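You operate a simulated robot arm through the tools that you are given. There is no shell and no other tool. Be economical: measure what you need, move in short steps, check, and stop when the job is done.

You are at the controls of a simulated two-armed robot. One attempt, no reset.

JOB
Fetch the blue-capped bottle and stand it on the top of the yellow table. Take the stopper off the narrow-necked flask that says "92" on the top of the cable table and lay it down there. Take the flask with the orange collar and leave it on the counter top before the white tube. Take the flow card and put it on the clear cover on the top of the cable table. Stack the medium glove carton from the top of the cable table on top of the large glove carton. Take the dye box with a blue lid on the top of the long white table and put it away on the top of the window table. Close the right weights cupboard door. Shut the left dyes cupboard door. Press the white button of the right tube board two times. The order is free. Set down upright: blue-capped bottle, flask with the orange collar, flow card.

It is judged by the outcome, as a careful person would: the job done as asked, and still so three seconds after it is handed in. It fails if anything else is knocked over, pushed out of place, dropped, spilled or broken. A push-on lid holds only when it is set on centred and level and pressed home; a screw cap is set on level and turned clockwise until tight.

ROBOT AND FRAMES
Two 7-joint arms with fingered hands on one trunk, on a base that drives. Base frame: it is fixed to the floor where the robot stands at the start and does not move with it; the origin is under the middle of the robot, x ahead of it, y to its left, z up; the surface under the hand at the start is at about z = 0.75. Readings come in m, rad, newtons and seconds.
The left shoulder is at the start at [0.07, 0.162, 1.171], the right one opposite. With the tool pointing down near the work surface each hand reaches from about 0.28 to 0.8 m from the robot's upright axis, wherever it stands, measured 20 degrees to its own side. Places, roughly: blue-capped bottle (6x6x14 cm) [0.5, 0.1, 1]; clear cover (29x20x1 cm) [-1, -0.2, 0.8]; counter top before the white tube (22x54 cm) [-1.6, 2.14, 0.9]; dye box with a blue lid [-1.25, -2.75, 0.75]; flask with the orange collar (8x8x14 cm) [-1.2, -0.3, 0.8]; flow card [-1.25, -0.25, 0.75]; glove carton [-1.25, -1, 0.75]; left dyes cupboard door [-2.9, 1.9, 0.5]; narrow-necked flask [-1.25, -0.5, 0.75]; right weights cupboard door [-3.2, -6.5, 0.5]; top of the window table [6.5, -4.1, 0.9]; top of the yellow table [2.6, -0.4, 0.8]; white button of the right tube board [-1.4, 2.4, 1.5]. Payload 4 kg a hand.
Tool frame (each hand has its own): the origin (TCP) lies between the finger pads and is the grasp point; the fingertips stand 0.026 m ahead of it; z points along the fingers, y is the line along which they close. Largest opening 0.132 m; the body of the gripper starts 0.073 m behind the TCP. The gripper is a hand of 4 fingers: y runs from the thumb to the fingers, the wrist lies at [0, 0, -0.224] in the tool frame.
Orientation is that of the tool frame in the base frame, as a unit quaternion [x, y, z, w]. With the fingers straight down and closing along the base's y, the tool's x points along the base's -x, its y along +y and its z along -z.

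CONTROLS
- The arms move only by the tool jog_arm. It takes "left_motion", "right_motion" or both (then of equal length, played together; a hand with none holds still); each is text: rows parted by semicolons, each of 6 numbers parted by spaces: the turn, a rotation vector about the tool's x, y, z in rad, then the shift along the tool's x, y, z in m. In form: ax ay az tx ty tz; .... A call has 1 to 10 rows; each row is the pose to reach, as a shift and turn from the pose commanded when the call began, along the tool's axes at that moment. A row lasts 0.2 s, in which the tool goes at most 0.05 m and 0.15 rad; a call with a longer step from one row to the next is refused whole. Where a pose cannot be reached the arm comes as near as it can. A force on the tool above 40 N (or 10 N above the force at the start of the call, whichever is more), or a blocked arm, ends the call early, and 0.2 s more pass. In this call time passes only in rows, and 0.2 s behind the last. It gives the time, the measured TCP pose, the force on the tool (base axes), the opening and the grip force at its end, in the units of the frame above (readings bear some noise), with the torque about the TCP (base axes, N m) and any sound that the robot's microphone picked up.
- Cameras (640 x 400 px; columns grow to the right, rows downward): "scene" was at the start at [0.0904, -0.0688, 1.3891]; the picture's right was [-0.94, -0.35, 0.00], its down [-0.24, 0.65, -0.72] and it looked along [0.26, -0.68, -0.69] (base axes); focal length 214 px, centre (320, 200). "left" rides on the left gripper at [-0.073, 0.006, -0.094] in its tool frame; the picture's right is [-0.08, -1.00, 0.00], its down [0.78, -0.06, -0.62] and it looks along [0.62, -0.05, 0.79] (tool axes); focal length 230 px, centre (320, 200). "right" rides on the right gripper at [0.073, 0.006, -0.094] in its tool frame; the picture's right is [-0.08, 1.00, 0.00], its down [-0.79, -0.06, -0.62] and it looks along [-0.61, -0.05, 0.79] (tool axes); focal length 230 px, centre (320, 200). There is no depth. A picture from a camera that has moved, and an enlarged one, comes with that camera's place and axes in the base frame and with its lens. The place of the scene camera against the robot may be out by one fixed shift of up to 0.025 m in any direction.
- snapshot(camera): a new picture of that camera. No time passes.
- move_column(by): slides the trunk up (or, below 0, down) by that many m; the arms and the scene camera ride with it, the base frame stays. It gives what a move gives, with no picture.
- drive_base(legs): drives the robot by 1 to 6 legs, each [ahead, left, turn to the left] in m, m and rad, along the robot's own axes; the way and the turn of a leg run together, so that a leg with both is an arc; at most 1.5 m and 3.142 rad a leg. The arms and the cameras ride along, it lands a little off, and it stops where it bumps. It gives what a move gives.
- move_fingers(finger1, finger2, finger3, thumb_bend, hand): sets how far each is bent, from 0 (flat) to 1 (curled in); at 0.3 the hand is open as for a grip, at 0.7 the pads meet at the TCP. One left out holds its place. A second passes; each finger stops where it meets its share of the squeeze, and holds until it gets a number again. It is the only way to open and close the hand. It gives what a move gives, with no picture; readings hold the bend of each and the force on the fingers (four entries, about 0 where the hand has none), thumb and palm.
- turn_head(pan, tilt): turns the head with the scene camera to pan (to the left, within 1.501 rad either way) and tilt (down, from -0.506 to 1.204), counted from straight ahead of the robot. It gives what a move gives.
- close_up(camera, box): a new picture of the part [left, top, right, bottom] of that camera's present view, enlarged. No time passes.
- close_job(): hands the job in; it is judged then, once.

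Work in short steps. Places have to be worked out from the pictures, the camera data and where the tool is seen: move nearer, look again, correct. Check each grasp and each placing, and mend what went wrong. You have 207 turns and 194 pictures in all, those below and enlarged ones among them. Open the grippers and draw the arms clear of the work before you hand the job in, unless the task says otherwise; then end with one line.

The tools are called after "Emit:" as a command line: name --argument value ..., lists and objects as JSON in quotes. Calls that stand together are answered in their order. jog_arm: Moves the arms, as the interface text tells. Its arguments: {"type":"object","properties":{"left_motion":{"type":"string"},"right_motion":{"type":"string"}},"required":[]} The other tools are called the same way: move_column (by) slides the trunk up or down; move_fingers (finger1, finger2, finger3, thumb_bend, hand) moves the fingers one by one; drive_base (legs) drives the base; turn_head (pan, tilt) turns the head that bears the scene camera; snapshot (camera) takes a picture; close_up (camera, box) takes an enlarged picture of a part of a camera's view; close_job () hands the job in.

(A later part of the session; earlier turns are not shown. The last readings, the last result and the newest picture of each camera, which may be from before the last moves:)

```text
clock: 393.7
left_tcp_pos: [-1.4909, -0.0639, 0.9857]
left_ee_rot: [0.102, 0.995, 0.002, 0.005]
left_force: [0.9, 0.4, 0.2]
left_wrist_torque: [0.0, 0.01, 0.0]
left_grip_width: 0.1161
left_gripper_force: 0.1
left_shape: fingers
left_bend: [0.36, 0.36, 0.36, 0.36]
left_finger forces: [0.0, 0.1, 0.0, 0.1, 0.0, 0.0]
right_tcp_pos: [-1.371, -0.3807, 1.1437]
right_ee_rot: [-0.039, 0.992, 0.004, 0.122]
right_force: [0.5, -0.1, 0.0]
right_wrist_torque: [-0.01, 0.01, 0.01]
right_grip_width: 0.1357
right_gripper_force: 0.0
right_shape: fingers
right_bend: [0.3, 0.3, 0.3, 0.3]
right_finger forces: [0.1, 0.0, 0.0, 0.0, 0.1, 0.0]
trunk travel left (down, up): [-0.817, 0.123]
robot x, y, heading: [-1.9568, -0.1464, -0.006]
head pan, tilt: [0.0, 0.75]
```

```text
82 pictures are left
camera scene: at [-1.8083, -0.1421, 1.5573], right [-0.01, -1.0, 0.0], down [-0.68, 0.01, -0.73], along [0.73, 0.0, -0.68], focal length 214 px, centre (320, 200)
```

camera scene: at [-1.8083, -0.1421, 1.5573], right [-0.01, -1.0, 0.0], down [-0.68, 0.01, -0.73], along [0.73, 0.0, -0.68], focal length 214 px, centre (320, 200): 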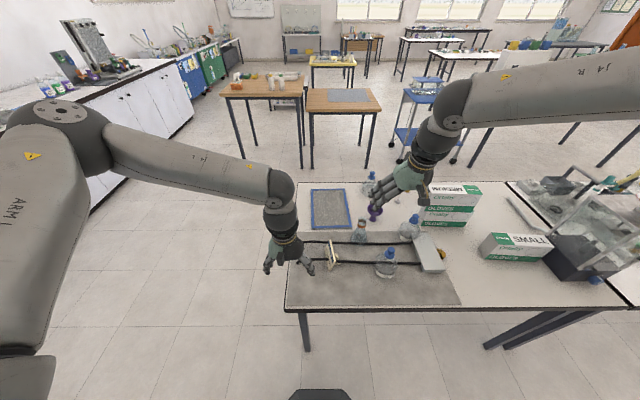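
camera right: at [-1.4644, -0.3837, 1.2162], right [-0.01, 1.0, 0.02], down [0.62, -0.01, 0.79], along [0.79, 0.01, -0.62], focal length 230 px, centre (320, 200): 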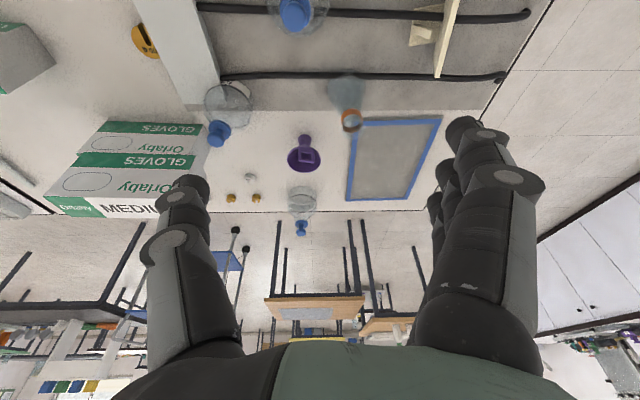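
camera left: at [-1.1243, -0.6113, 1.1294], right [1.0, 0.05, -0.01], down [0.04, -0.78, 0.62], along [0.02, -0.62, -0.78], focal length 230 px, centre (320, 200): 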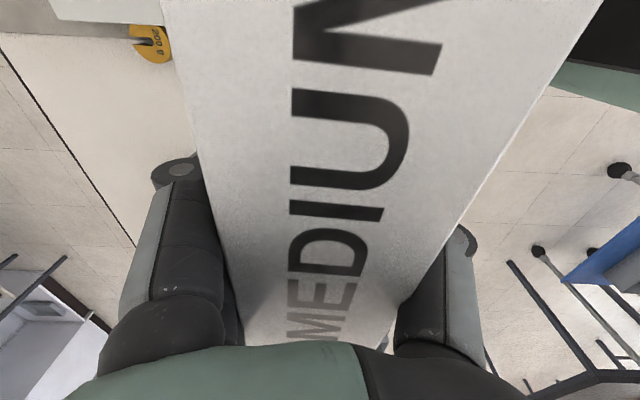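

The right camera places the knob near (-1.387, -0.407). I bring the right hand upright over it at z ≈ 1.0.

Emit:
jog_arm --right_motion "0 0.06 0 0.013 -0.006 0.034; 0 0.12 0 0.026 -0.0125 0.068; 0 0.18 0 0.039 -0.019 0.102; 0 0.24 0 0.052 -0.025 0.136"

Emit:
snapshot --camera "right"

Emit:
close_up --camera "scene" --box '[320, 180, 460, 290]'

```text
clock: 394.7
left_tcp_pos: [-1.4908, -0.0636, 0.9865]
left_ee_rot: [0.1, 0.995, 0.003, 0.006]
left_force: [0.5, 0.2, 0.1]
left_wrist_torque: [0.02, 0.02, -0.01]
left_grip_width: 0.1162
left_gripper_force: 0.0
left_shape: fingers
left_bend: [0.36, 0.36, 0.36, 0.36]
left_finger forces: [0.1, 0.0, 0.0, 0.1, 0.0, 0.0]
right_tcp_pos: [-1.3903, -0.4108, 1.0011]
right_ee_rot: [-0.041, 0.999, 0.001, 0.004]
right_force: [0.0, -1.0, -0.4]
right_wrist_torque: [0.02, -0.03, 0.01]
right_grip_width: 0.1357
right_gripper_force: 0.1
right_shape: fingers
right_bend: [0.3, 0.3, 0.3, 0.3]
right_finger forces: [0.0, 0.0, 0.0, 0.1, 0.0, 0.0]
right hand out of reach, approached as far as the arm can: row 4
trunk travel left (down, up): [-0.817, 0.123]
robot x, y, heading: [-1.954, -0.1508, -0.008]
head pan, tilt: [0.0, 0.75]
```

```text
81 pictures are left
camera right: at [-1.4641, -0.413, 1.0936], right [0.0, 1.0, 0.0], down [0.78, 0.0, 0.62], along [0.62, 0.0, -0.78], focal length 230 px, centre (320, 200)
```

right: 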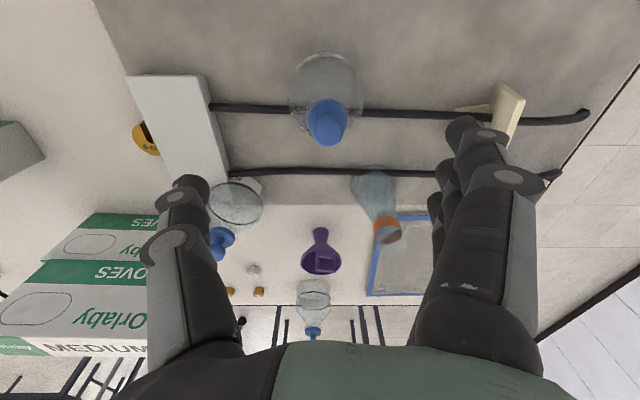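

```text
3.64 times, centred on (390, 235) of scene
camera zoom: at [-1.8086, -0.1419, 1.5574], right [-0.01, -1.0, 0.0], down [-0.68, 0.01, -0.73], along [0.73, 0.0, -0.68], focal length 780 px, centre (66, 73)
```

zoom: 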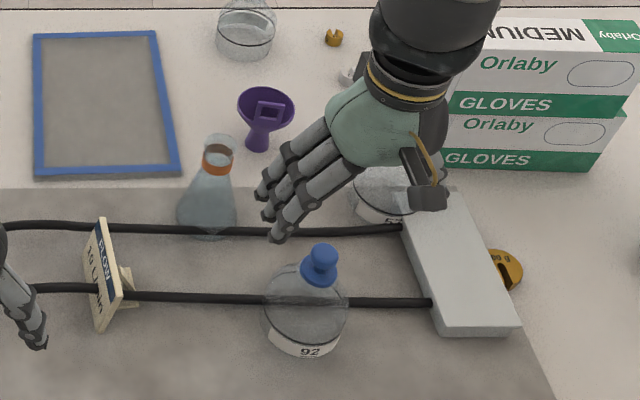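

"92" confirmed. The hand is centred over the knob within ~4 mm; I lower by the trunk to TCP z ≈ 0.91.

Emit:
move_column --by -0.09

Emit:
snapshot --camera "right"

Emit:
close_up --camera "scene" --box '[320, 180, 460, 290]'

```text
clock: 395.9
left_tcp_pos: [-1.4925, -0.0635, 0.8962]
left_ee_rot: [0.101, 0.995, 0.003, 0.006]
left_force: [0.0, 1.0, -0.8]
left_wrist_torque: [-0.01, 0.0, 0.03]
left_grip_width: 0.1164
left_gripper_force: 0.0
left_shape: fingers
left_bend: [0.36, 0.36, 0.36, 0.36]
left_finger forces: [0.0, 0.0, 0.0, 0.0, 0.0, 0.0]
right_tcp_pos: [-1.392, -0.4117, 0.913]
right_ee_rot: [-0.04, 0.999, 0.0, 0.004]
right_force: [-0.1, 0.0, 0.2]
right_wrist_torque: [-0.01, -0.01, 0.0]
right_grip_width: 0.1361
right_gripper_force: 0.0
right_shape: fingers
right_bend: [0.3, 0.3, 0.3, 0.3]
right_finger forces: [0.1, 0.1, 0.0, 0.0, 0.0, 0.0]
trunk travel left (down, up): [-0.727, 0.213]
robot x, y, heading: [-1.9531, -0.1457, -0.006]
head pan, tilt: [0.0, 0.75]
```

```text
79 pictures are left
camera right: at [-1.4653, -0.4125, 1.0045], right [0.0, 1.0, 0.0], down [0.78, 0.0, 0.62], along [0.62, 0.0, -0.78], focal length 230 px, centre (320, 200)
```

right: 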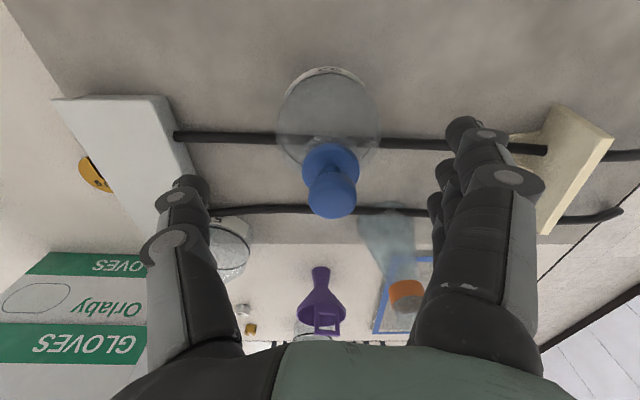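

```text
3.64 times, centred on (390, 235) of scene
camera zoom: at [-1.8104, -0.1413, 1.4675], right [-0.01, -1.0, 0.0], down [-0.68, 0.0, -0.73], along [0.73, -0.01, -0.68], focal length 780 px, centre (66, 73)
```

zoom: 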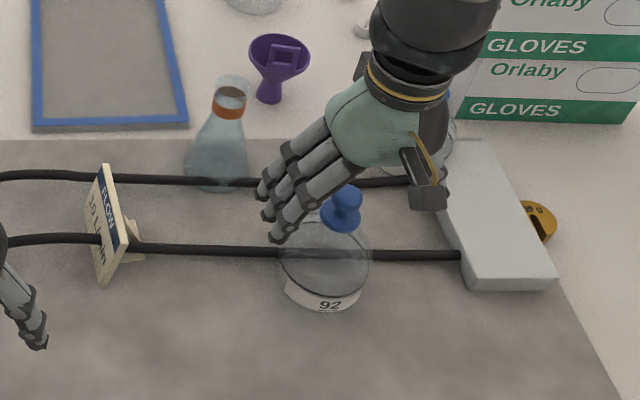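

Knob top is at z ≈ 0.91, flange at ≈ 0.87. I shift 5 mm and lower 8 mm, then pinch.

Emit:
jog_arm --right_motion "0 0 0 0 0.005 0.008"

Emit:
move_fingers --hand "right" --finger1 0.7 --finger2 0.7 --finger3 0.7 --thumb_bend 0.7

Emit:
snapshot --camera "right"

Emit:
close_up --camera "scene" --box '[320, 180, 460, 290]'

```text
clock: 396.3
left_tcp_pos: [-1.4916, -0.0634, 0.8966]
left_ee_rot: [0.101, 0.995, 0.002, 0.006]
left_force: [-0.1, 0.3, 0.3]
left_wrist_torque: [0.0, 0.0, 0.03]
left_grip_width: 0.1162
left_gripper_force: 0.0
left_shape: fingers
left_bend: [0.36, 0.36, 0.36, 0.36]
left_finger forces: [0.1, 0.0, 0.1, 0.0, 0.1, 0.0]
right_tcp_pos: [-1.3956, -0.4101, 0.9082]
right_ee_rot: [-0.04, 0.999, 0.001, 0.005]
right_force: [-0.1, -0.2, -0.4]
right_wrist_torque: [-0.03, 0.01, 0.03]
right_grip_width: 0.1356
right_gripper_force: 0.0
right_shape: fingers
right_bend: [0.3, 0.3, 0.3, 0.3]
right_finger forces: [0.0, 0.1, 0.0, 0.1, 0.0, 0.0]
right hand out of reach, approached as far as the arm can: row 1
trunk travel left (down, up): [-0.727, 0.213]
robot x, y, heading: [-1.9562, -0.148, -0.006]
head pan, tilt: [0.0, 0.75]
```

```text
clock: 397.3
left_tcp_pos: [-1.4923, -0.0638, 0.8955]
left_ee_rot: [0.101, 0.995, 0.003, 0.007]
left_force: [-0.5, 0.6, -0.3]
left_wrist_torque: [0.0, 0.02, 0.03]
left_grip_width: 0.1167
left_gripper_force: 0.0
left_shape: fingers
left_bend: [0.36, 0.36, 0.36, 0.36]
left_finger forces: [0.0, 0.1, 0.0, 0.0, 0.0, 0.0]
right_tcp_pos: [-1.3951, -0.4093, 0.9068]
right_ee_rot: [-0.04, 0.999, 0.001, 0.006]
right_force: [-0.4, 0.0, 0.0]
right_wrist_torque: [-0.01, -0.01, 0.02]
right_grip_width: 0.0238
right_gripper_force: 11.2
right_shape: fingers
right_bend: [0.7, 0.61, 0.64, 0.65]
right_finger forces: [0.1, 6.9, 4.7, 0.0, 11.5, 0.1]
trunk travel left (down, up): [-0.727, 0.213]
robot x, y, heading: [-1.9538, -0.1478, -0.006]
head pan, tilt: [0.0, 0.75]
heard: snap
```

```text
77 pictures are left
camera right: at [-1.4696, -0.411, 0.999], right [0.0, 1.0, 0.0], down [0.78, 0.0, 0.62], along [0.62, 0.0, -0.78], focal length 230 px, centre (320, 200)
```

right: 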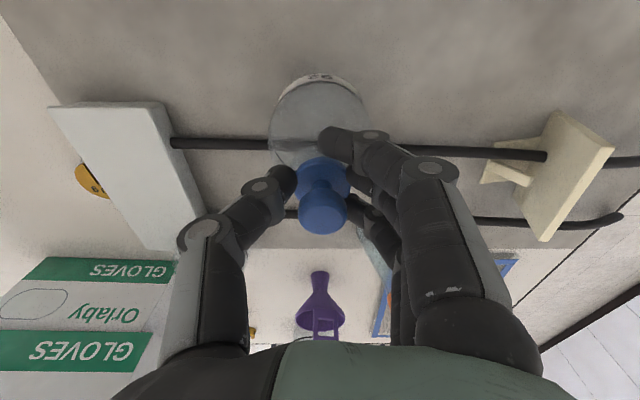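

```text
3.64 times, centred on (390, 235) of scene
camera zoom: at [-1.8101, -0.1413, 1.4675], right [-0.01, -1.0, 0.0], down [-0.68, 0.0, -0.73], along [0.73, -0.01, -0.68], focal length 780 px, centre (66, 73)
```

zoom: 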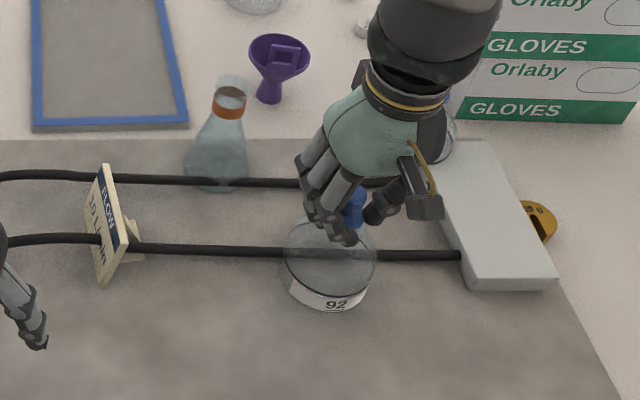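

The knob is gripped and a snap was heard, perhaps the stopper coming loose. I lift a few cm and check whether the flask stays.

Emit:
move_column --by 0.06

Emit:
close_up --camera "scene" --box '[320, 180, 460, 290]'

Emit:
snapshot --camera "right"

```text
clock: 398.3
left_tcp_pos: [-1.4929, -0.0648, 0.9564]
left_ee_rot: [0.101, 0.995, 0.003, 0.005]
left_force: [1.1, -0.1, 0.5]
left_wrist_torque: [0.0, 0.04, -0.02]
left_grip_width: 0.1164
left_gripper_force: 0.0
left_shape: fingers
left_bend: [0.36, 0.36, 0.36, 0.36]
left_finger forces: [0.1, 0.1, 0.0, 0.1, 0.1, 0.0]
right_tcp_pos: [-1.3958, -0.4096, 0.9675]
right_ee_rot: [-0.04, 0.999, 0.001, 0.005]
right_force: [0.0, -0.5, -0.1]
right_wrist_torque: [-0.01, -0.03, 0.01]
right_grip_width: 0.0234
right_gripper_force: 11.6
right_shape: fingers
right_bend: [0.7, 0.61, 0.64, 0.65]
right_finger forces: [0.1, 7.0, 4.8, 0.0, 11.6, 0.0]
trunk travel left (down, up): [-0.787, 0.153]
robot x, y, heading: [-1.955, -0.1507, -0.004]
head pan, tilt: [0.0, 0.75]
```

```text
3.64 times, centred on (390, 235) of scene
camera zoom: at [-1.8098, -0.1414, 1.5274], right [-0.01, -1.0, 0.0], down [-0.68, 0.0, -0.73], along [0.73, -0.01, -0.68], focal length 780 px, centre (66, 73)
```

zoom: 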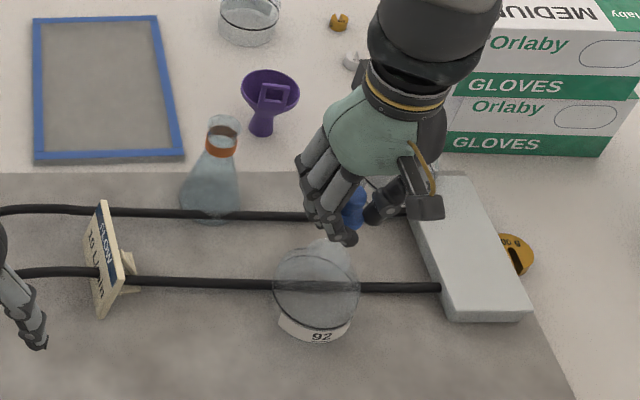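

```text
74 pictures are left
camera right: at [-1.4695, -0.4111, 1.0589], right [0.0, 1.0, 0.0], down [0.78, 0.0, 0.62], along [0.62, 0.0, -0.78], focal length 230 px, centre (320, 200)
```

right: 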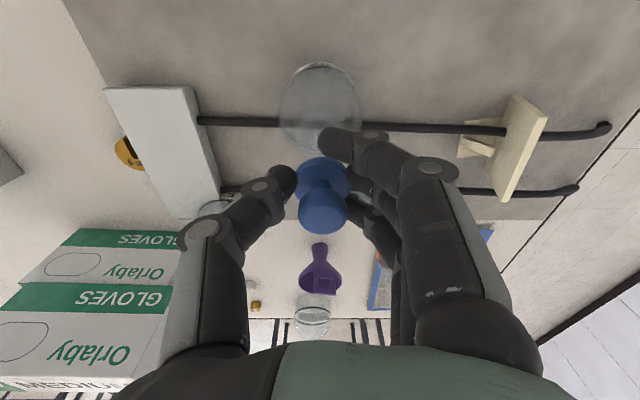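

The stopper is off and the flask stays. I raise the left hand for clearance and strafe to a free stretch of the table top at about (-1.40, -0.80).

Emit:
jog_arm --left_motion "0 0 0 0 0 -0.04; 0 0 0 0 0 -0.08; 0 0 0 0 0 -0.12; 0 0 0 0 0 -0.16; 0 0 0 0 0 -0.2"

Emit:
drive_base --legs '[[0, -0.39, 0]]'

Emit:
snapshot --camera "right"

Emit:
snapshot --camera "scene"

```text
clock: 399.5
left_tcp_pos: [-1.4963, -0.0646, 1.1569]
left_ee_rot: [0.101, 0.995, 0.004, 0.006]
left_force: [0.4, -0.4, 0.0]
left_wrist_torque: [-0.01, -0.01, 0.0]
left_grip_width: 0.1167
left_gripper_force: 0.1
left_shape: fingers
left_bend: [0.36, 0.36, 0.36, 0.36]
left_finger forces: [0.1, 0.1, 0.0, 0.0, 0.0, 0.0]
right_tcp_pos: [-1.3968, -0.4101, 0.9685]
right_ee_rot: [-0.04, 0.999, 0.002, 0.006]
right_force: [-1.0, -0.3, -0.4]
right_wrist_torque: [0.01, -0.01, -0.05]
right_grip_width: 0.0236
right_gripper_force: 11.6
right_shape: fingers
right_bend: [0.7, 0.61, 0.64, 0.65]
right_finger forces: [0.1, 6.9, 4.8, 0.0, 11.6, 0.1]
trunk travel left (down, up): [-0.787, 0.153]
robot x, y, heading: [-1.9522, -0.1497, -0.007]
head pan, tilt: [0.0, 0.75]
```

```text
clock: 402.0
left_tcp_pos: [-1.4969, -0.4542, 1.1557]
left_ee_rot: [0.104, 0.995, 0.002, 0.007]
left_force: [1.1, 0.3, -0.5]
left_wrist_torque: [-0.01, 0.02, 0.02]
left_grip_width: 0.1164
left_gripper_force: 0.0
left_shape: fingers
left_bend: [0.36, 0.36, 0.36, 0.36]
left_finger forces: [0.0, 0.0, 0.0, 0.1, 0.0, 0.0]
right_tcp_pos: [-1.3997, -0.7999, 0.9681]
right_ee_rot: [-0.039, 0.999, 0.001, 0.006]
right_force: [0.6, 1.0, 0.8]
right_wrist_torque: [-0.01, 0.04, 0.02]
right_grip_width: 0.0237
right_gripper_force: 11.8
right_shape: fingers
right_bend: [0.7, 0.61, 0.64, 0.65]
right_finger forces: [0.1, 6.9, 4.7, 0.1, 11.6, 0.0]
trunk travel left (down, up): [-0.787, 0.153]
robot x, y, heading: [-1.9557, -0.5393, -0.012]
head pan, tilt: [0.0, 0.75]
```

```text
73 pictures are left
camera right: at [-1.4739, -0.8007, 1.0594], right [0.0, 1.0, 0.0], down [0.78, 0.0, 0.62], along [0.62, 0.0, -0.78], focal length 230 px, centre (320, 200)
```

right: 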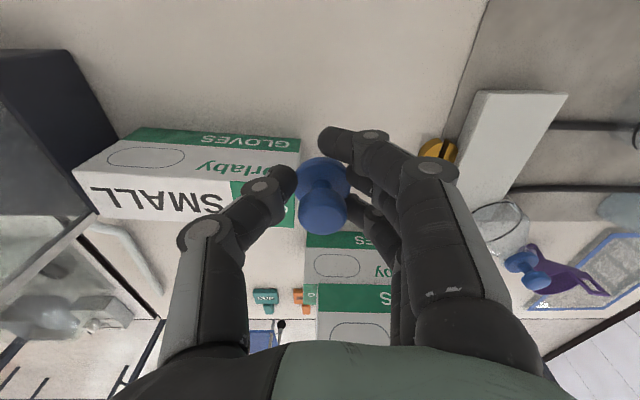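

```text
72 pictures are left
camera scene: at [-1.8135, -0.5296, 1.5275], right [-0.01, -1.0, 0.0], down [-0.68, 0.01, -0.73], along [0.73, -0.01, -0.68], focal length 214 px, centre (320, 200)
```

scene: 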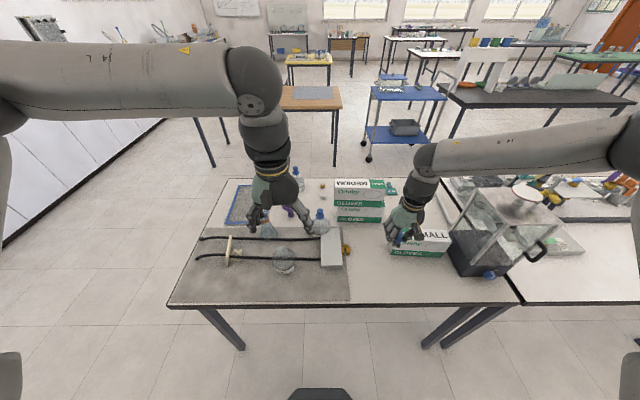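

I nudge 4 cm left and 3 cm back for clearance to the small carton, then lower until contact.

Emit:
drive_base --legs '[[-0.03, 0.04, 0]]'

Emit:
move_column --by -0.12

Emit:
close_up --camera "scene" --box '[340, 160, 500, 280]'

```text
clock: 402.9
left_tcp_pos: [-1.5238, -0.422, 1.1543]
left_ee_rot: [0.103, 0.995, 0.005, 0.004]
left_force: [0.2, 0.4, -0.7]
left_wrist_torque: [0.07, -0.02, -0.03]
left_grip_width: 0.1162
left_gripper_force: 0.1
left_shape: fingers
left_bend: [0.36, 0.36, 0.36, 0.36]
left_finger forces: [0.1, 0.0, 0.1, 0.1, 0.1, 0.1]
right_tcp_pos: [-1.425, -0.7667, 0.9637]
right_ee_rot: [-0.038, 0.999, 0.004, 0.003]
right_force: [-0.6, -0.9, -0.1]
right_wrist_torque: [0.06, 0.06, 0.0]
right_grip_width: 0.0235
right_gripper_force: 11.1
right_shape: fingers
right_bend: [0.7, 0.61, 0.64, 0.65]
right_finger forces: [0.0, 7.0, 4.8, 0.1, 11.6, 0.1]
trunk travel left (down, up): [-0.787, 0.153]
robot x, y, heading: [-1.9867, -0.4995, -0.013]
head pan, tilt: [0.0, 0.75]
```

```text
clock: 404.4
left_tcp_pos: [-1.5273, -0.4171, 1.036]
left_ee_rot: [0.104, 0.995, 0.003, 0.008]
left_force: [-0.4, 0.6, -0.9]
left_wrist_torque: [0.02, 0.04, -0.01]
left_grip_width: 0.1165
left_gripper_force: 0.1
left_shape: fingers
left_bend: [0.36, 0.36, 0.36, 0.36]
left_finger forces: [0.0, 0.0, 0.0, 0.0, 0.1, 0.1]
right_tcp_pos: [-1.4293, -0.7623, 0.8482]
right_ee_rot: [-0.037, 0.999, 0.001, 0.006]
right_force: [0.6, 0.9, -0.6]
right_wrist_torque: [0.0, -0.04, 0.0]
right_grip_width: 0.0236
right_gripper_force: 11.5
right_shape: fingers
right_bend: [0.7, 0.61, 0.64, 0.65]
right_finger forces: [0.1, 6.9, 4.8, 0.0, 11.6, 0.0]
trunk travel left (down, up): [-0.667, 0.273]
robot x, y, heading: [-1.9851, -0.4997, -0.014]
head pan, tilt: [0.0, 0.75]
```

```text
3.33 times, centred on (420, 220) of scene
camera zoom: at [-1.8426, -0.492, 1.4075], right [-0.01, -1.0, 0.0], down [-0.68, 0.01, -0.73], along [0.73, -0.01, -0.68], focal length 715 px, centre (-13, 133)
```

zoom: 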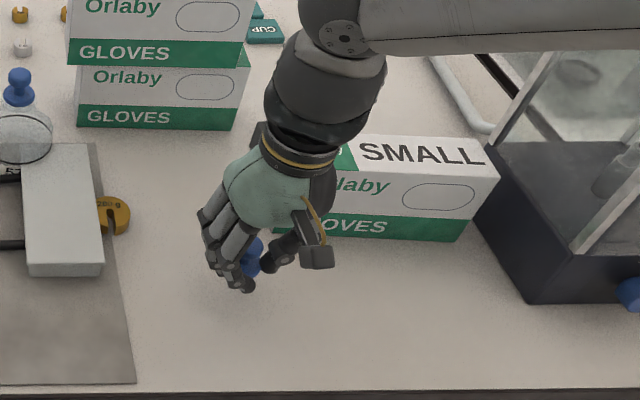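

Not yet touching; I continue in small steps down.

Emit:
move_column --by -0.03

Emit:
move_column --by -0.02

```text
clock: 405.2
left_tcp_pos: [-1.5262, -0.4166, 1.0065]
left_ee_rot: [0.104, 0.995, 0.003, 0.007]
left_force: [0.1, -0.8, 0.9]
left_wrist_torque: [0.02, -0.04, 0.04]
left_grip_width: 0.1161
left_gripper_force: 0.0
left_shape: fingers
left_bend: [0.36, 0.36, 0.36, 0.36]
left_finger forces: [0.0, 0.0, 0.1, 0.0, 0.0, 0.0]
right_tcp_pos: [-1.4293, -0.7624, 0.8176]
right_ee_rot: [-0.037, 0.999, 0.0, 0.005]
right_force: [-0.2, -0.2, 0.3]
right_wrist_torque: [0.0, 0.01, -0.02]
right_grip_width: 0.0233
right_gripper_force: 11.3
right_shape: fingers
right_bend: [0.7, 0.61, 0.64, 0.65]
right_finger forces: [0.1, 6.8, 4.8, 0.0, 11.6, 0.0]
trunk travel left (down, up): [-0.637, 0.303]
robot x, y, heading: [-1.9849, -0.495, -0.013]
head pan, tilt: [0.0, 0.75]
```

```text
clock: 405.6
left_tcp_pos: [-1.5277, -0.4163, 0.9944]
left_ee_rot: [0.103, 0.995, 0.004, 0.006]
left_force: [0.0, 0.4, -0.4]
left_wrist_torque: [0.0, 0.01, -0.01]
left_grip_width: 0.1163
left_gripper_force: 0.1
left_shape: fingers
left_bend: [0.36, 0.36, 0.36, 0.36]
left_finger forces: [0.0, 0.0, 0.0, 0.0, 0.0, 0.0]
right_tcp_pos: [-1.4272, -0.7602, 0.8106]
right_ee_rot: [-0.037, 0.999, 0.001, 0.008]
right_force: [-5.1, 0.5, 15.4]
right_wrist_torque: [0.0, 0.24, -0.01]
right_grip_width: 0.0243
right_gripper_force: 20.4
right_shape: fingers
right_bend: [0.7, 0.64, 0.65, 0.66]
right_finger forces: [0.0, 15.6, 4.7, 0.0, 19.4, 0.0]
trunk travel left (down, up): [-0.625, 0.315]
robot x, y, heading: [-1.9876, -0.4984, -0.01]
head pan, tilt: [0.0, 0.75]
stopped: the force on the tool passed its limit at 48 N (the readings are from after the stop); the commanded pose is now the measured one
```

Contact. I open gently, lift and check the stopper lies there.

Emit:
move_column --by 0.003

Emit:
move_fingers --hand "right" --finger1 0.42 --finger2 0.42 --finger3 0.42 --thumb_bend 0.42

Emit:
move_column --by 0.2

Emit:
snapshot --camera "right"

```text
clock: 406.2
left_tcp_pos: [-1.5261, -0.4173, 0.9953]
left_ee_rot: [0.105, 0.994, 0.002, 0.006]
left_force: [0.2, 0.1, -0.4]
left_wrist_torque: [0.0, 0.01, 0.0]
left_grip_width: 0.1164
left_gripper_force: 0.0
left_shape: fingers
left_bend: [0.36, 0.36, 0.36, 0.36]
left_finger forces: [0.0, 0.0, 0.0, 0.0, 0.1, 0.0]
right_tcp_pos: [-1.4281, -0.7622, 0.8104]
right_ee_rot: [-0.036, 0.999, 0.001, 0.007]
right_force: [-0.8, -0.8, -0.6]
right_wrist_torque: [-0.02, -0.03, 0.03]
right_grip_width: 0.0246
right_gripper_force: 11.4
right_shape: fingers
right_bend: [0.7, 0.63, 0.65, 0.66]
right_finger forces: [0.1, 6.8, 5.0, 0.1, 11.5, 0.0]
trunk travel left (down, up): [-0.628, 0.312]
robot x, y, heading: [-1.9844, -0.4993, -0.011]
head pan, tilt: [0.0, 0.75]
```

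```text
clock: 407.2
left_tcp_pos: [-1.5271, -0.4173, 0.995]
left_ee_rot: [0.103, 0.995, 0.003, 0.006]
left_force: [-0.5, 1.2, -0.2]
left_wrist_torque: [0.0, 0.01, -0.01]
left_grip_width: 0.1164
left_gripper_force: 0.0
left_shape: fingers
left_bend: [0.36, 0.36, 0.36, 0.36]
left_finger forces: [0.0, 0.0, 0.0, 0.0, 0.0, 0.1]
right_tcp_pos: [-1.4278, -0.7613, 0.8112]
right_ee_rot: [-0.037, 0.999, 0.001, 0.007]
right_force: [-0.3, 0.5, -0.3]
right_wrist_torque: [0.02, 0.02, 0.0]
right_grip_width: 0.0969
right_gripper_force: 0.1
right_shape: fingers
right_bend: [0.42, 0.42, 0.42, 0.42]
right_finger forces: [0.0, 0.0, 0.0, 0.0, 0.2, 0.0]
trunk travel left (down, up): [-0.628, 0.312]
robot x, y, heading: [-1.9859, -0.496, -0.017]
head pan, tilt: [0.0, 0.75]
```

```text
clock: 409.3
left_tcp_pos: [-1.5261, -0.4163, 1.196]
left_ee_rot: [0.104, 0.995, 0.003, 0.006]
left_force: [0.3, 0.1, -0.7]
left_wrist_torque: [-0.01, -0.01, -0.01]
left_grip_width: 0.1161
left_gripper_force: 0.1
left_shape: fingers
left_bend: [0.36, 0.36, 0.36, 0.36]
left_finger forces: [0.1, 0.0, 0.0, 0.0, 0.0, 0.0]
right_tcp_pos: [-1.4274, -0.7616, 1.013]
right_ee_rot: [-0.037, 0.999, 0.001, 0.006]
right_force: [-0.1, 0.0, 0.0]
right_wrist_torque: [-0.02, 0.05, 0.01]
right_grip_width: 0.0967
right_gripper_force: 0.1
right_shape: fingers
right_bend: [0.42, 0.42, 0.42, 0.42]
right_finger forces: [0.1, 0.0, 0.1, 0.1, 0.0, 0.1]
trunk travel left (down, up): [-0.828, 0.112]
robot x, y, heading: [-1.9887, -0.4995, -0.013]
head pan, tilt: [0.0, 0.75]
```

```text
70 pictures are left
camera right: at [-1.5017, -0.7631, 1.1028], right [0.0, 1.0, 0.0], down [0.78, 0.0, 0.63], along [0.63, 0.0, -0.78], focal length 230 px, centre (320, 200)
```

right: 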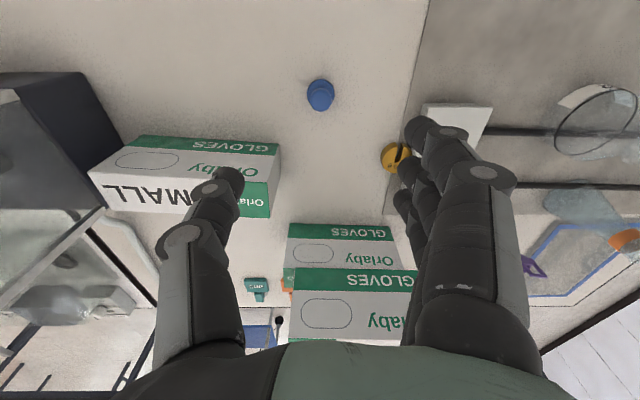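

Stopper laid on the table. Next the flow card: I drive so that the left hand comes above it.

Emit:
drive_base --legs '[[0.0, 0.225, 0.012], [0.19, 0, 0]]'

Emit:
snapshot --camera "left"

Emit:
snapshot --camera "scene"

```text
clock: 412.2
left_tcp_pos: [-1.3397, -0.1877, 1.1978]
left_ee_rot: [0.098, 0.995, 0.003, 0.008]
left_force: [-0.3, -1.2, -0.4]
left_wrist_torque: [-0.02, -0.03, 0.01]
left_grip_width: 0.1165
left_gripper_force: 0.0
left_shape: fingers
left_bend: [0.36, 0.36, 0.36, 0.36]
left_finger forces: [0.1, 0.1, 0.0, 0.0, 0.0, 0.0]
right_tcp_pos: [-1.2372, -0.5309, 1.0134]
right_ee_rot: [-0.043, 0.999, 0.001, 0.008]
right_force: [0.3, -0.4, 0.1]
right_wrist_torque: [-0.02, -0.03, -0.01]
right_grip_width: 0.0969
right_gripper_force: 0.0
right_shape: fingers
right_bend: [0.42, 0.42, 0.42, 0.42]
right_finger forces: [0.0, 0.0, 0.1, 0.1, 0.0, 0.1]
trunk travel left (down, up): [-0.828, 0.112]
robot x, y, heading: [-1.7932, -0.276, -0.005]
head pan, tilt: [0.0, 0.75]
```

```text
69 pictures are left
camera left: at [-1.2693, -0.1966, 1.2916], right [-0.12, -0.99, -0.01], down [-0.79, 0.09, 0.6], along [-0.6, 0.08, -0.8], focal length 230 px, centre (320, 200)
```

left: 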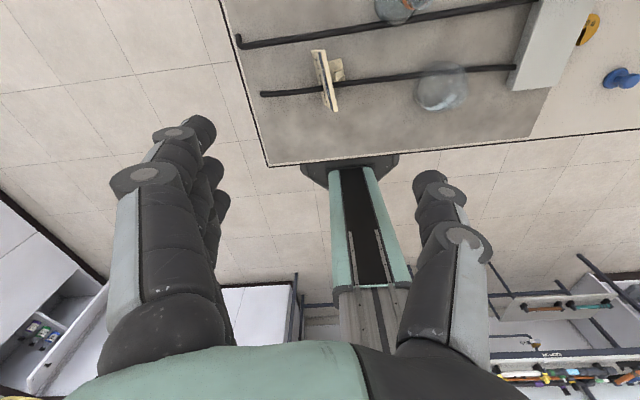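

```text
68 pictures are left
camera scene: at [-1.6561, -0.2661, 1.5683], right [0.0, -1.0, 0.0], down [-0.68, 0.0, -0.73], along [0.73, 0.0, -0.68], focal length 214 px, centre (320, 200)
```

scene: 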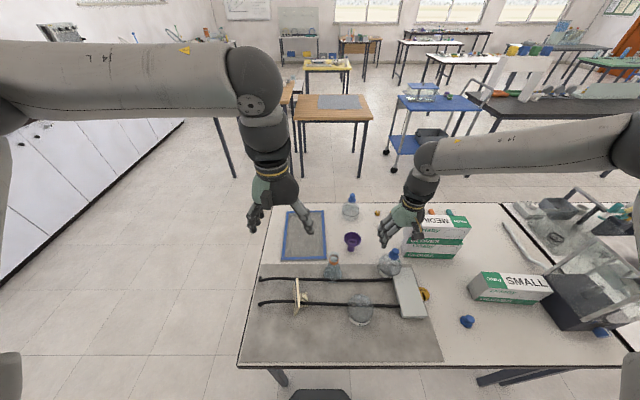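

Card: centre about (-1.352, -0.193), 10 cm wide, slightly rotated. I retract the right hand up and back, and turn the left hand −0.38 rad to pinch the card across its thickness.

Emit:
jog_arm --right_motion "0 0 0 0.03 0 -0.025; 0 0 0 0.06 0 -0.05; 0 0 0 0.09 0 -0.075; 0 0 0 0.12 0 -0.1; 0 0 0 0.15 0 -0.125; 0 0 0 0.18 0 -0.15; 0 0 0 0.21 0 -0.175; 0 0 0 0.24 0 -0.2" --left_motion "0 0 -0.05 0 0 0; 0 0 -0.1 0 0 0; 0 0 -0.15 0 0 0; 0 0 -0.2 0 0 0; 0 0 -0.25 0 0 0; 0 0 -0.3 0.005 -0.003 0; 0 0 -0.35 0.01 -0.007 0; 0 0 -0.38 0.011 -0.007 0"

Emit:
move_column --by -0.2

Emit:
snapshot --camera "left"

Emit:
close_up --camera "scene" --box '[230, 180, 390, 300]'

```text
clock: 414.0
left_tcp_pos: [-1.3475, -0.1951, 1.1971]
left_ee_rot: [-0.091, 0.996, 0.004, 0.006]
left_force: [-0.5, -1.4, 0.0]
left_wrist_torque: [0.06, 0.03, -0.02]
left_grip_width: 0.1165
left_gripper_force: 0.0
left_shape: fingers
left_bend: [0.36, 0.36, 0.36, 0.36]
left_finger forces: [0.0, 0.0, 0.1, 0.0, 0.0, 0.0]
right_tcp_pos: [-1.4636, -0.5625, 1.2043]
right_ee_rot: [-0.041, 0.999, 0.004, 0.004]
right_force: [0.3, -1.2, 0.0]
right_wrist_torque: [0.04, -0.02, -0.01]
right_grip_width: 0.0967
right_gripper_force: 0.0
right_shape: fingers
right_bend: [0.42, 0.42, 0.42, 0.42]
right_finger forces: [0.1, 0.0, 0.1, 0.0, 0.0, 0.1]
right hand out of reach, approached as far as the arm can: row 8
trunk travel left (down, up): [-0.828, 0.112]
robot x, y, heading: [-1.7964, -0.2701, -0.004]
head pan, tilt: [0.0, 0.75]
```

```text
clock: 416.2
left_tcp_pos: [-1.3502, -0.192, 0.9957]
left_ee_rot: [-0.091, 0.996, 0.001, 0.006]
left_force: [0.1, 0.1, 0.5]
left_wrist_torque: [-0.01, 0.01, 0.02]
left_grip_width: 0.1163
left_gripper_force: 0.1
left_shape: fingers
left_bend: [0.36, 0.36, 0.36, 0.36]
left_finger forces: [0.0, 0.0, 0.0, 0.0, 0.1, 0.0]
right_tcp_pos: [-1.4664, -0.5566, 1.006]
right_ee_rot: [-0.041, 0.999, 0.002, 0.006]
right_force: [-0.2, -0.7, -0.8]
right_wrist_torque: [0.0, -0.02, -0.01]
right_grip_width: 0.0967
right_gripper_force: 0.0
right_shape: fingers
right_bend: [0.42, 0.42, 0.42, 0.42]
right_finger forces: [0.1, 0.0, 0.0, 0.0, 0.0, 0.0]
trunk travel left (down, up): [-0.628, 0.312]
robot x, y, heading: [-1.7967, -0.2719, -0.002]
head pan, tilt: [0.0, 0.75]
```

```text
67 pictures are left
camera left: at [-1.2803, -0.173, 1.0901], right [0.26, -0.97, 0.0], down [-0.77, -0.21, 0.61], along [-0.59, -0.16, -0.8], focal length 230 px, centre (320, 200)
```

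left: 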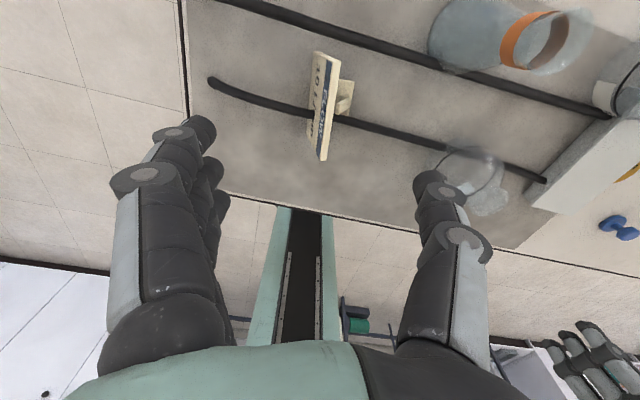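

```text
3.33 times, centred on (310, 240) of scene
camera zoom: at [-1.6522, -0.2655, 1.3679], right [0.0, -1.0, 0.0], down [-0.68, 0.0, -0.73], along [0.73, 0.0, -0.68], focal length 715 px, centre (353, 67)
```

zoom: 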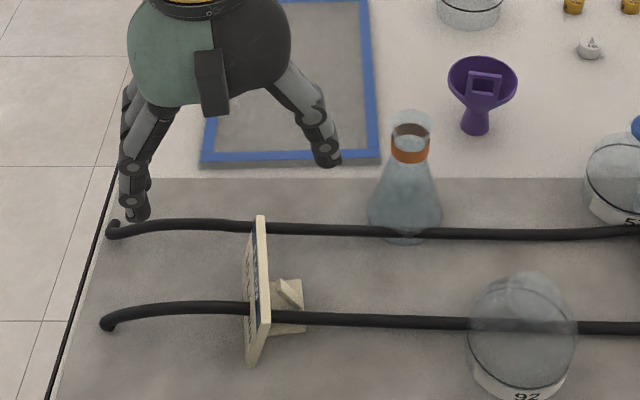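

The card's top edge is about (-1.355, -0.208), leaning south. I lower the left hand around it to z ≈ 0.825.

Emit:
jog_arm --left_motion "0 0 0 0.0035 -0.005 0.04; 0 0 0 0.007 -0.01 0.08; 0 0 0 0.007 -0.01 0.12; 0 0 0 0.007 -0.01 0.15; 0 0 0 0.007 -0.01 0.17"

Emit:
snapshot --camera "left"

Emit:
close_up --camera "scene" --box '[230, 180, 390, 300]'

```text
clock: 417.4
left_tcp_pos: [-1.3531, -0.2008, 0.8251]
left_ee_rot: [-0.091, 0.996, 0.002, 0.007]
left_force: [0.0, 0.2, -0.1]
left_wrist_torque: [-0.01, -0.02, 0.0]
left_grip_width: 0.1166
left_gripper_force: 0.1
left_shape: fingers
left_bend: [0.36, 0.36, 0.36, 0.36]
left_finger forces: [0.0, 0.0, 0.1, 0.0, 0.1, 0.0]
right_tcp_pos: [-1.4656, -0.556, 1.0074]
right_ee_rot: [-0.042, 0.999, 0.002, 0.006]
right_force: [-0.4, 0.1, -0.4]
right_wrist_torque: [0.0, -0.02, 0.0]
right_grip_width: 0.0971
right_gripper_force: 0.0
right_shape: fingers
right_bend: [0.42, 0.42, 0.42, 0.42]
right_finger forces: [0.0, 0.0, 0.0, 0.0, 0.1, 0.0]
trunk travel left (down, up): [-0.628, 0.312]
robot x, y, heading: [-1.7972, -0.2737, -0.001]
head pan, tilt: [0.0, 0.75]
```

```text
65 pictures are left
camera left: at [-1.2833, -0.1828, 0.9187], right [0.26, -0.97, 0.0], down [-0.77, -0.21, 0.61], along [-0.59, -0.16, -0.8], focal length 230 px, centre (320, 200)
```

left: 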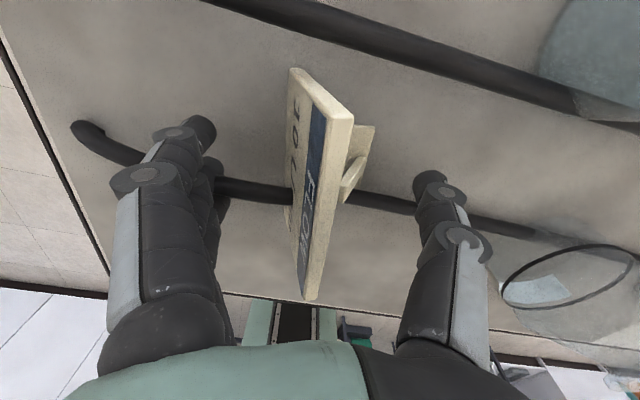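

```text
3.33 times, centred on (310, 240) of scene
camera zoom: at [-1.652, -0.2654, 1.3679], right [0.0, -1.0, 0.0], down [-0.68, 0.0, -0.73], along [0.73, 0.0, -0.68], focal length 715 px, centre (353, 67)
```

zoom: 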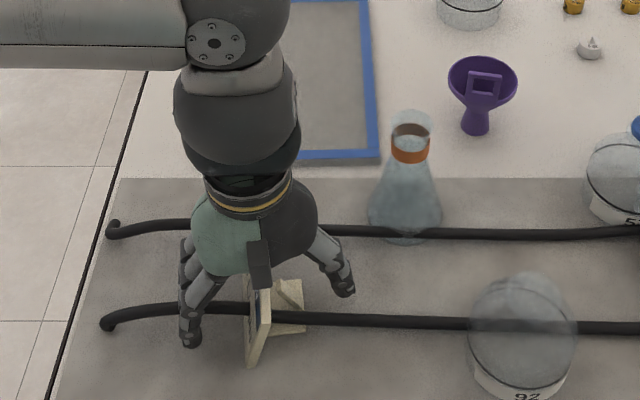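

Card lies between thumb and fingers. I close the hand and lift with the trunk.

Emit:
move_fingers --hand "left" --finger1 0.7 --finger2 0.7 --finger3 0.7 --thumb_bend 0.7

Emit:
snapshot --camera "left"

```text
clock: 418.4
left_tcp_pos: [-1.3521, -0.2009, 0.8267]
left_ee_rot: [-0.092, 0.996, 0.002, 0.008]
left_force: [0.3, 0.3, 0.8]
left_wrist_torque: [0.01, 0.01, -0.01]
left_grip_width: 0.018
left_gripper_force: 3.3
left_shape: fingers
left_bend: [0.68, 0.68, 0.68, 0.69]
left_finger forces: [0.8, 0.9, 0.9, 0.1, 2.8, 0.1]
right_tcp_pos: [-1.4656, -0.5562, 1.0078]
right_ee_rot: [-0.042, 0.999, 0.002, 0.006]
right_force: [0.1, 0.2, -0.2]
right_wrist_torque: [0.0, 0.04, 0.01]
right_grip_width: 0.0971
right_gripper_force: 0.1
right_shape: fingers
right_bend: [0.42, 0.42, 0.42, 0.42]
right_finger forces: [0.0, 0.0, 0.0, 0.0, 0.1, 0.1]
trunk travel left (down, up): [-0.628, 0.312]
robot x, y, heading: [-1.7921, -0.2753, -0.002]
head pan, tilt: [0.0, 0.75]
```

```text
63 pictures are left
camera left: at [-1.2834, -0.1829, 0.9191], right [0.26, -0.97, 0.0], down [-0.77, -0.21, 0.61], along [-0.59, -0.16, -0.8], focal length 230 px, centre (320, 200)
```

left: 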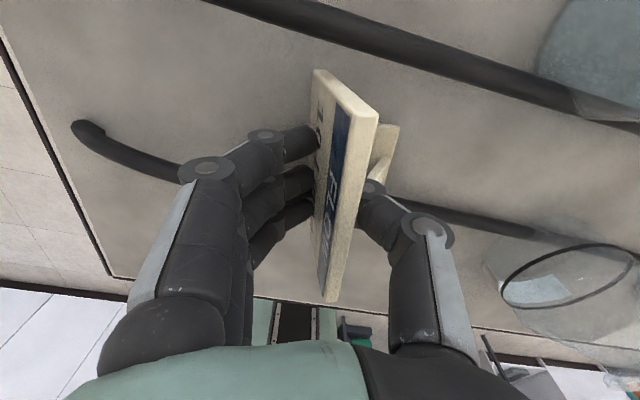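

The grip is light (3 N); I squeeze a bit more, then lift 0.15 m.

Emit:
move_fingers --hand "left" --finger1 0.76 --finger2 0.76 --finger3 0.76 --thumb_bend 0.76

Emit:
move_column --by 0.15

Emit:
snapshot --camera "left"

Emit:
snapshot --camera "scene"

```text
clock: 419.4
left_tcp_pos: [-1.3522, -0.2016, 0.8249]
left_ee_rot: [-0.091, 0.996, 0.001, 0.007]
left_force: [0.1, 0.1, -0.9]
left_wrist_torque: [-0.01, 0.0, 0.02]
left_grip_width: 0.0161
left_gripper_force: 14.2
left_shape: fingers
left_bend: [0.73, 0.73, 0.73, 0.7]
left_finger forces: [4.9, 4.9, 4.9, 0.0, 14.8, 0.0]
right_tcp_pos: [-1.4652, -0.5571, 1.0083]
right_ee_rot: [-0.042, 0.999, 0.002, 0.006]
right_force: [-0.2, -0.3, -0.4]
right_wrist_torque: [-0.01, -0.03, 0.0]
right_grip_width: 0.0967
right_gripper_force: 0.0
right_shape: fingers
right_bend: [0.42, 0.42, 0.42, 0.42]
right_finger forces: [0.0, 0.0, 0.1, 0.1, 0.0, 0.0]
trunk travel left (down, up): [-0.628, 0.312]
robot x, y, heading: [-1.797, -0.2723, -0.003]
head pan, tilt: [0.0, 0.75]
```

```text
clock: 421.1
left_tcp_pos: [-1.3516, -0.2024, 0.9751]
left_ee_rot: [-0.092, 0.996, 0.001, 0.007]
left_force: [0.3, -0.5, 0.4]
left_wrist_torque: [0.01, -0.03, -0.01]
left_grip_width: 0.0161
left_gripper_force: 14.7
left_shape: fingers
left_bend: [0.73, 0.73, 0.73, 0.7]
left_finger forces: [4.9, 4.9, 5.0, 0.0, 14.8, 0.0]
right_tcp_pos: [-1.4664, -0.5568, 1.1566]
right_ee_rot: [-0.042, 0.999, 0.002, 0.005]
right_force: [0.5, 0.3, -0.3]
right_wrist_torque: [0.02, 0.05, 0.02]
right_grip_width: 0.0971
right_gripper_force: 0.1
right_shape: fingers
right_bend: [0.42, 0.42, 0.42, 0.42]
right_finger forces: [0.0, 0.1, 0.0, 0.1, 0.0, 0.1]
trunk travel left (down, up): [-0.778, 0.162]
robot x, y, heading: [-1.795, -0.2747, -0.005]
head pan, tilt: [0.0, 0.75]
```

```text
62 pictures are left
camera left: at [-1.2833, -0.1829, 1.069], right [0.26, -0.97, 0.0], down [-0.77, -0.21, 0.61], along [-0.59, -0.16, -0.8], focal length 230 px, centre (320, 200)
```

left: 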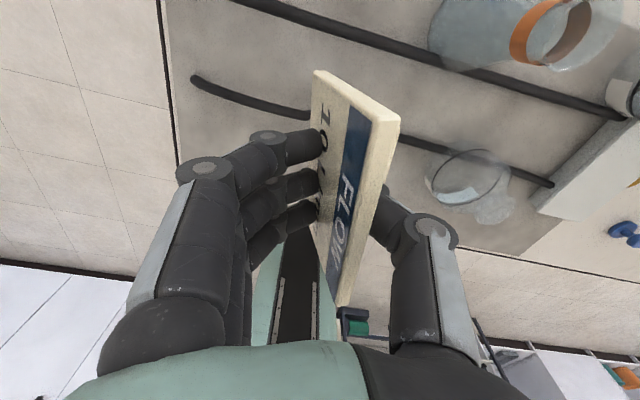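

```text
61 pictures are left
camera scene: at [-1.6519, -0.2655, 1.5178], right [0.0, -1.0, 0.0], down [-0.68, 0.0, -0.73], along [0.73, 0.0, -0.68], focal length 214 px, centre (320, 200)
```

scene: 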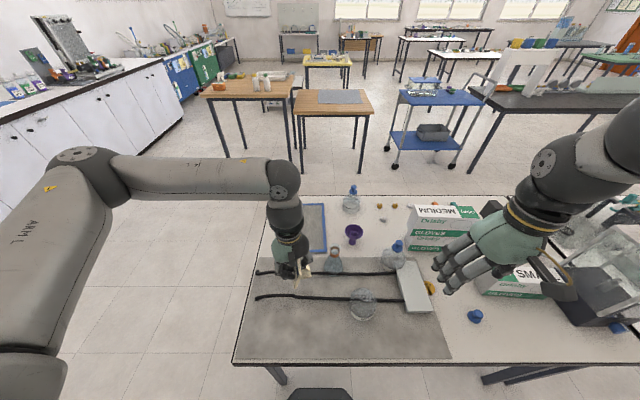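

Card lifted but leaning ~10° more than it stood. I correct the lean, drive 8 cm closer and extend the arm over the cover.

Emit:
jog_arm --left_motion "0.1 0 0 0 0 0; 0.2 0 0 0 0 0"

Emit:
drive_base --legs '[[0.08, 0, 0]]'

Emit:
jog_arm --left_motion "0 0 0 -0.035 -0.006 0.001; 0 0 0 -0.07 -0.012 0.002; 0 0 0 -0.105 -0.019 0.004; 0 0 0 -0.1376 -0.025 0.005"

Emit:
snapshot --camera "left"

Emit:
snapshot --camera "scene"

```text
clock: 421.7
left_tcp_pos: [-1.3524, -0.2008, 0.9751]
left_ee_rot: [-0.09, 0.991, -0.099, 0.016]
left_force: [-0.2, -0.2, 0.0]
left_wrist_torque: [0.02, -0.04, 0.02]
left_grip_width: 0.016
left_gripper_force: 15.0
left_shape: fingers
left_bend: [0.73, 0.73, 0.73, 0.7]
left_finger forces: [4.9, 4.9, 4.9, 0.0, 14.7, 0.1]
right_tcp_pos: [-1.4654, -0.555, 1.158]
right_ee_rot: [-0.043, 0.999, 0.001, 0.006]
right_force: [0.2, 0.0, 0.0]
right_wrist_torque: [0.0, -0.01, -0.01]
right_grip_width: 0.0968
right_gripper_force: 0.1
right_shape: fingers
right_bend: [0.42, 0.42, 0.42, 0.42]
right_finger forces: [0.0, 0.0, 0.0, 0.0, 0.0, 0.1]
trunk travel left (down, up): [-0.778, 0.162]
robot x, y, heading: [-1.7982, -0.2712, -0.004]
head pan, tilt: [0.0, 0.75]
```

```text
clock: 422.9
left_tcp_pos: [-1.2751, -0.1999, 0.9729]
left_ee_rot: [-0.092, 0.991, -0.098, 0.013]
left_force: [0.5, 0.3, -0.8]
left_wrist_torque: [-0.02, 0.09, -0.03]
left_grip_width: 0.0159
left_gripper_force: 14.7
left_shape: fingers
left_bend: [0.73, 0.73, 0.73, 0.7]
left_finger forces: [4.9, 4.9, 4.9, 0.0, 14.8, 0.0]
right_tcp_pos: [-1.3849, -0.5553, 1.1554]
right_ee_rot: [-0.045, 0.999, 0.001, 0.004]
right_force: [0.7, 0.3, -0.3]
right_wrist_torque: [-0.01, 0.07, 0.03]
right_grip_width: 0.0971
right_gripper_force: 0.1
right_shape: fingers
right_bend: [0.42, 0.42, 0.42, 0.42]
right_finger forces: [0.0, 0.1, 0.0, 0.0, 0.0, 0.0]
trunk travel left (down, up): [-0.778, 0.162]
robot x, y, heading: [-1.725, -0.2775, 0.001]
head pan, tilt: [0.0, 0.75]
stopped in leg 1: the robot was blocked; the commanded pose is now the measured one
```

```text
clock: 423.9
left_tcp_pos: [-1.1397, -0.2033, 0.9788]
left_ee_rot: [-0.093, 0.991, -0.097, 0.016]
left_force: [0.1, 0.7, -0.5]
left_wrist_torque: [-0.02, 0.04, -0.02]
left_grip_width: 0.0161
left_gripper_force: 14.5
left_shape: fingers
left_bend: [0.73, 0.73, 0.73, 0.7]
left_finger forces: [4.8, 4.8, 4.9, 0.0, 14.6, 0.0]
right_tcp_pos: [-1.3922, -0.5586, 1.1571]
right_ee_rot: [-0.045, 0.999, 0.002, 0.006]
right_force: [0.6, -0.1, 0.4]
right_wrist_torque: [0.0, -0.01, -0.03]
right_grip_width: 0.097
right_gripper_force: 0.1
right_shape: fingers
right_bend: [0.42, 0.42, 0.42, 0.42]
right_finger forces: [0.1, 0.0, 0.1, 0.1, 0.1, 0.1]
trunk travel left (down, up): [-0.778, 0.162]
robot x, y, heading: [-1.7224, -0.2789, 0.002]
head pan, tilt: [0.0, 0.75]
```

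```text
60 pictures are left
camera left: at [-1.0735, -0.1655, 1.068], right [0.26, -0.95, 0.2], down [-0.79, -0.09, 0.61], along [-0.56, -0.31, -0.77], focal length 230 px, centre (320, 200)
```

left: 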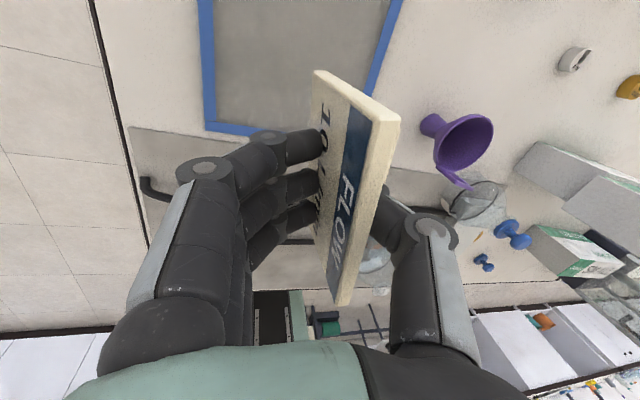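

```text
59 pictures are left
camera scene: at [-1.5792, -0.2682, 1.5178], right [0.0, -1.0, 0.0], down [-0.68, 0.0, -0.73], along [0.73, 0.0, -0.68], focal length 214 px, centre (320, 200)
```

scene: 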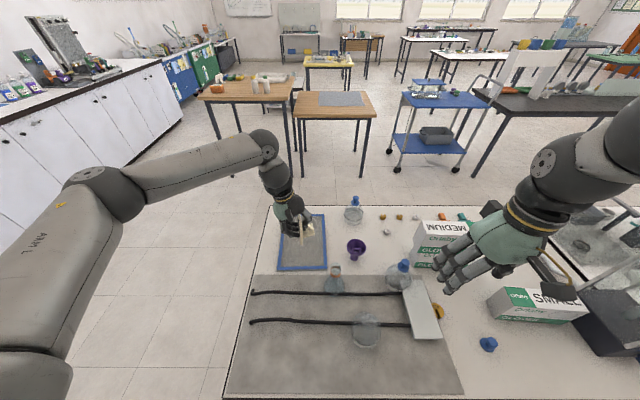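

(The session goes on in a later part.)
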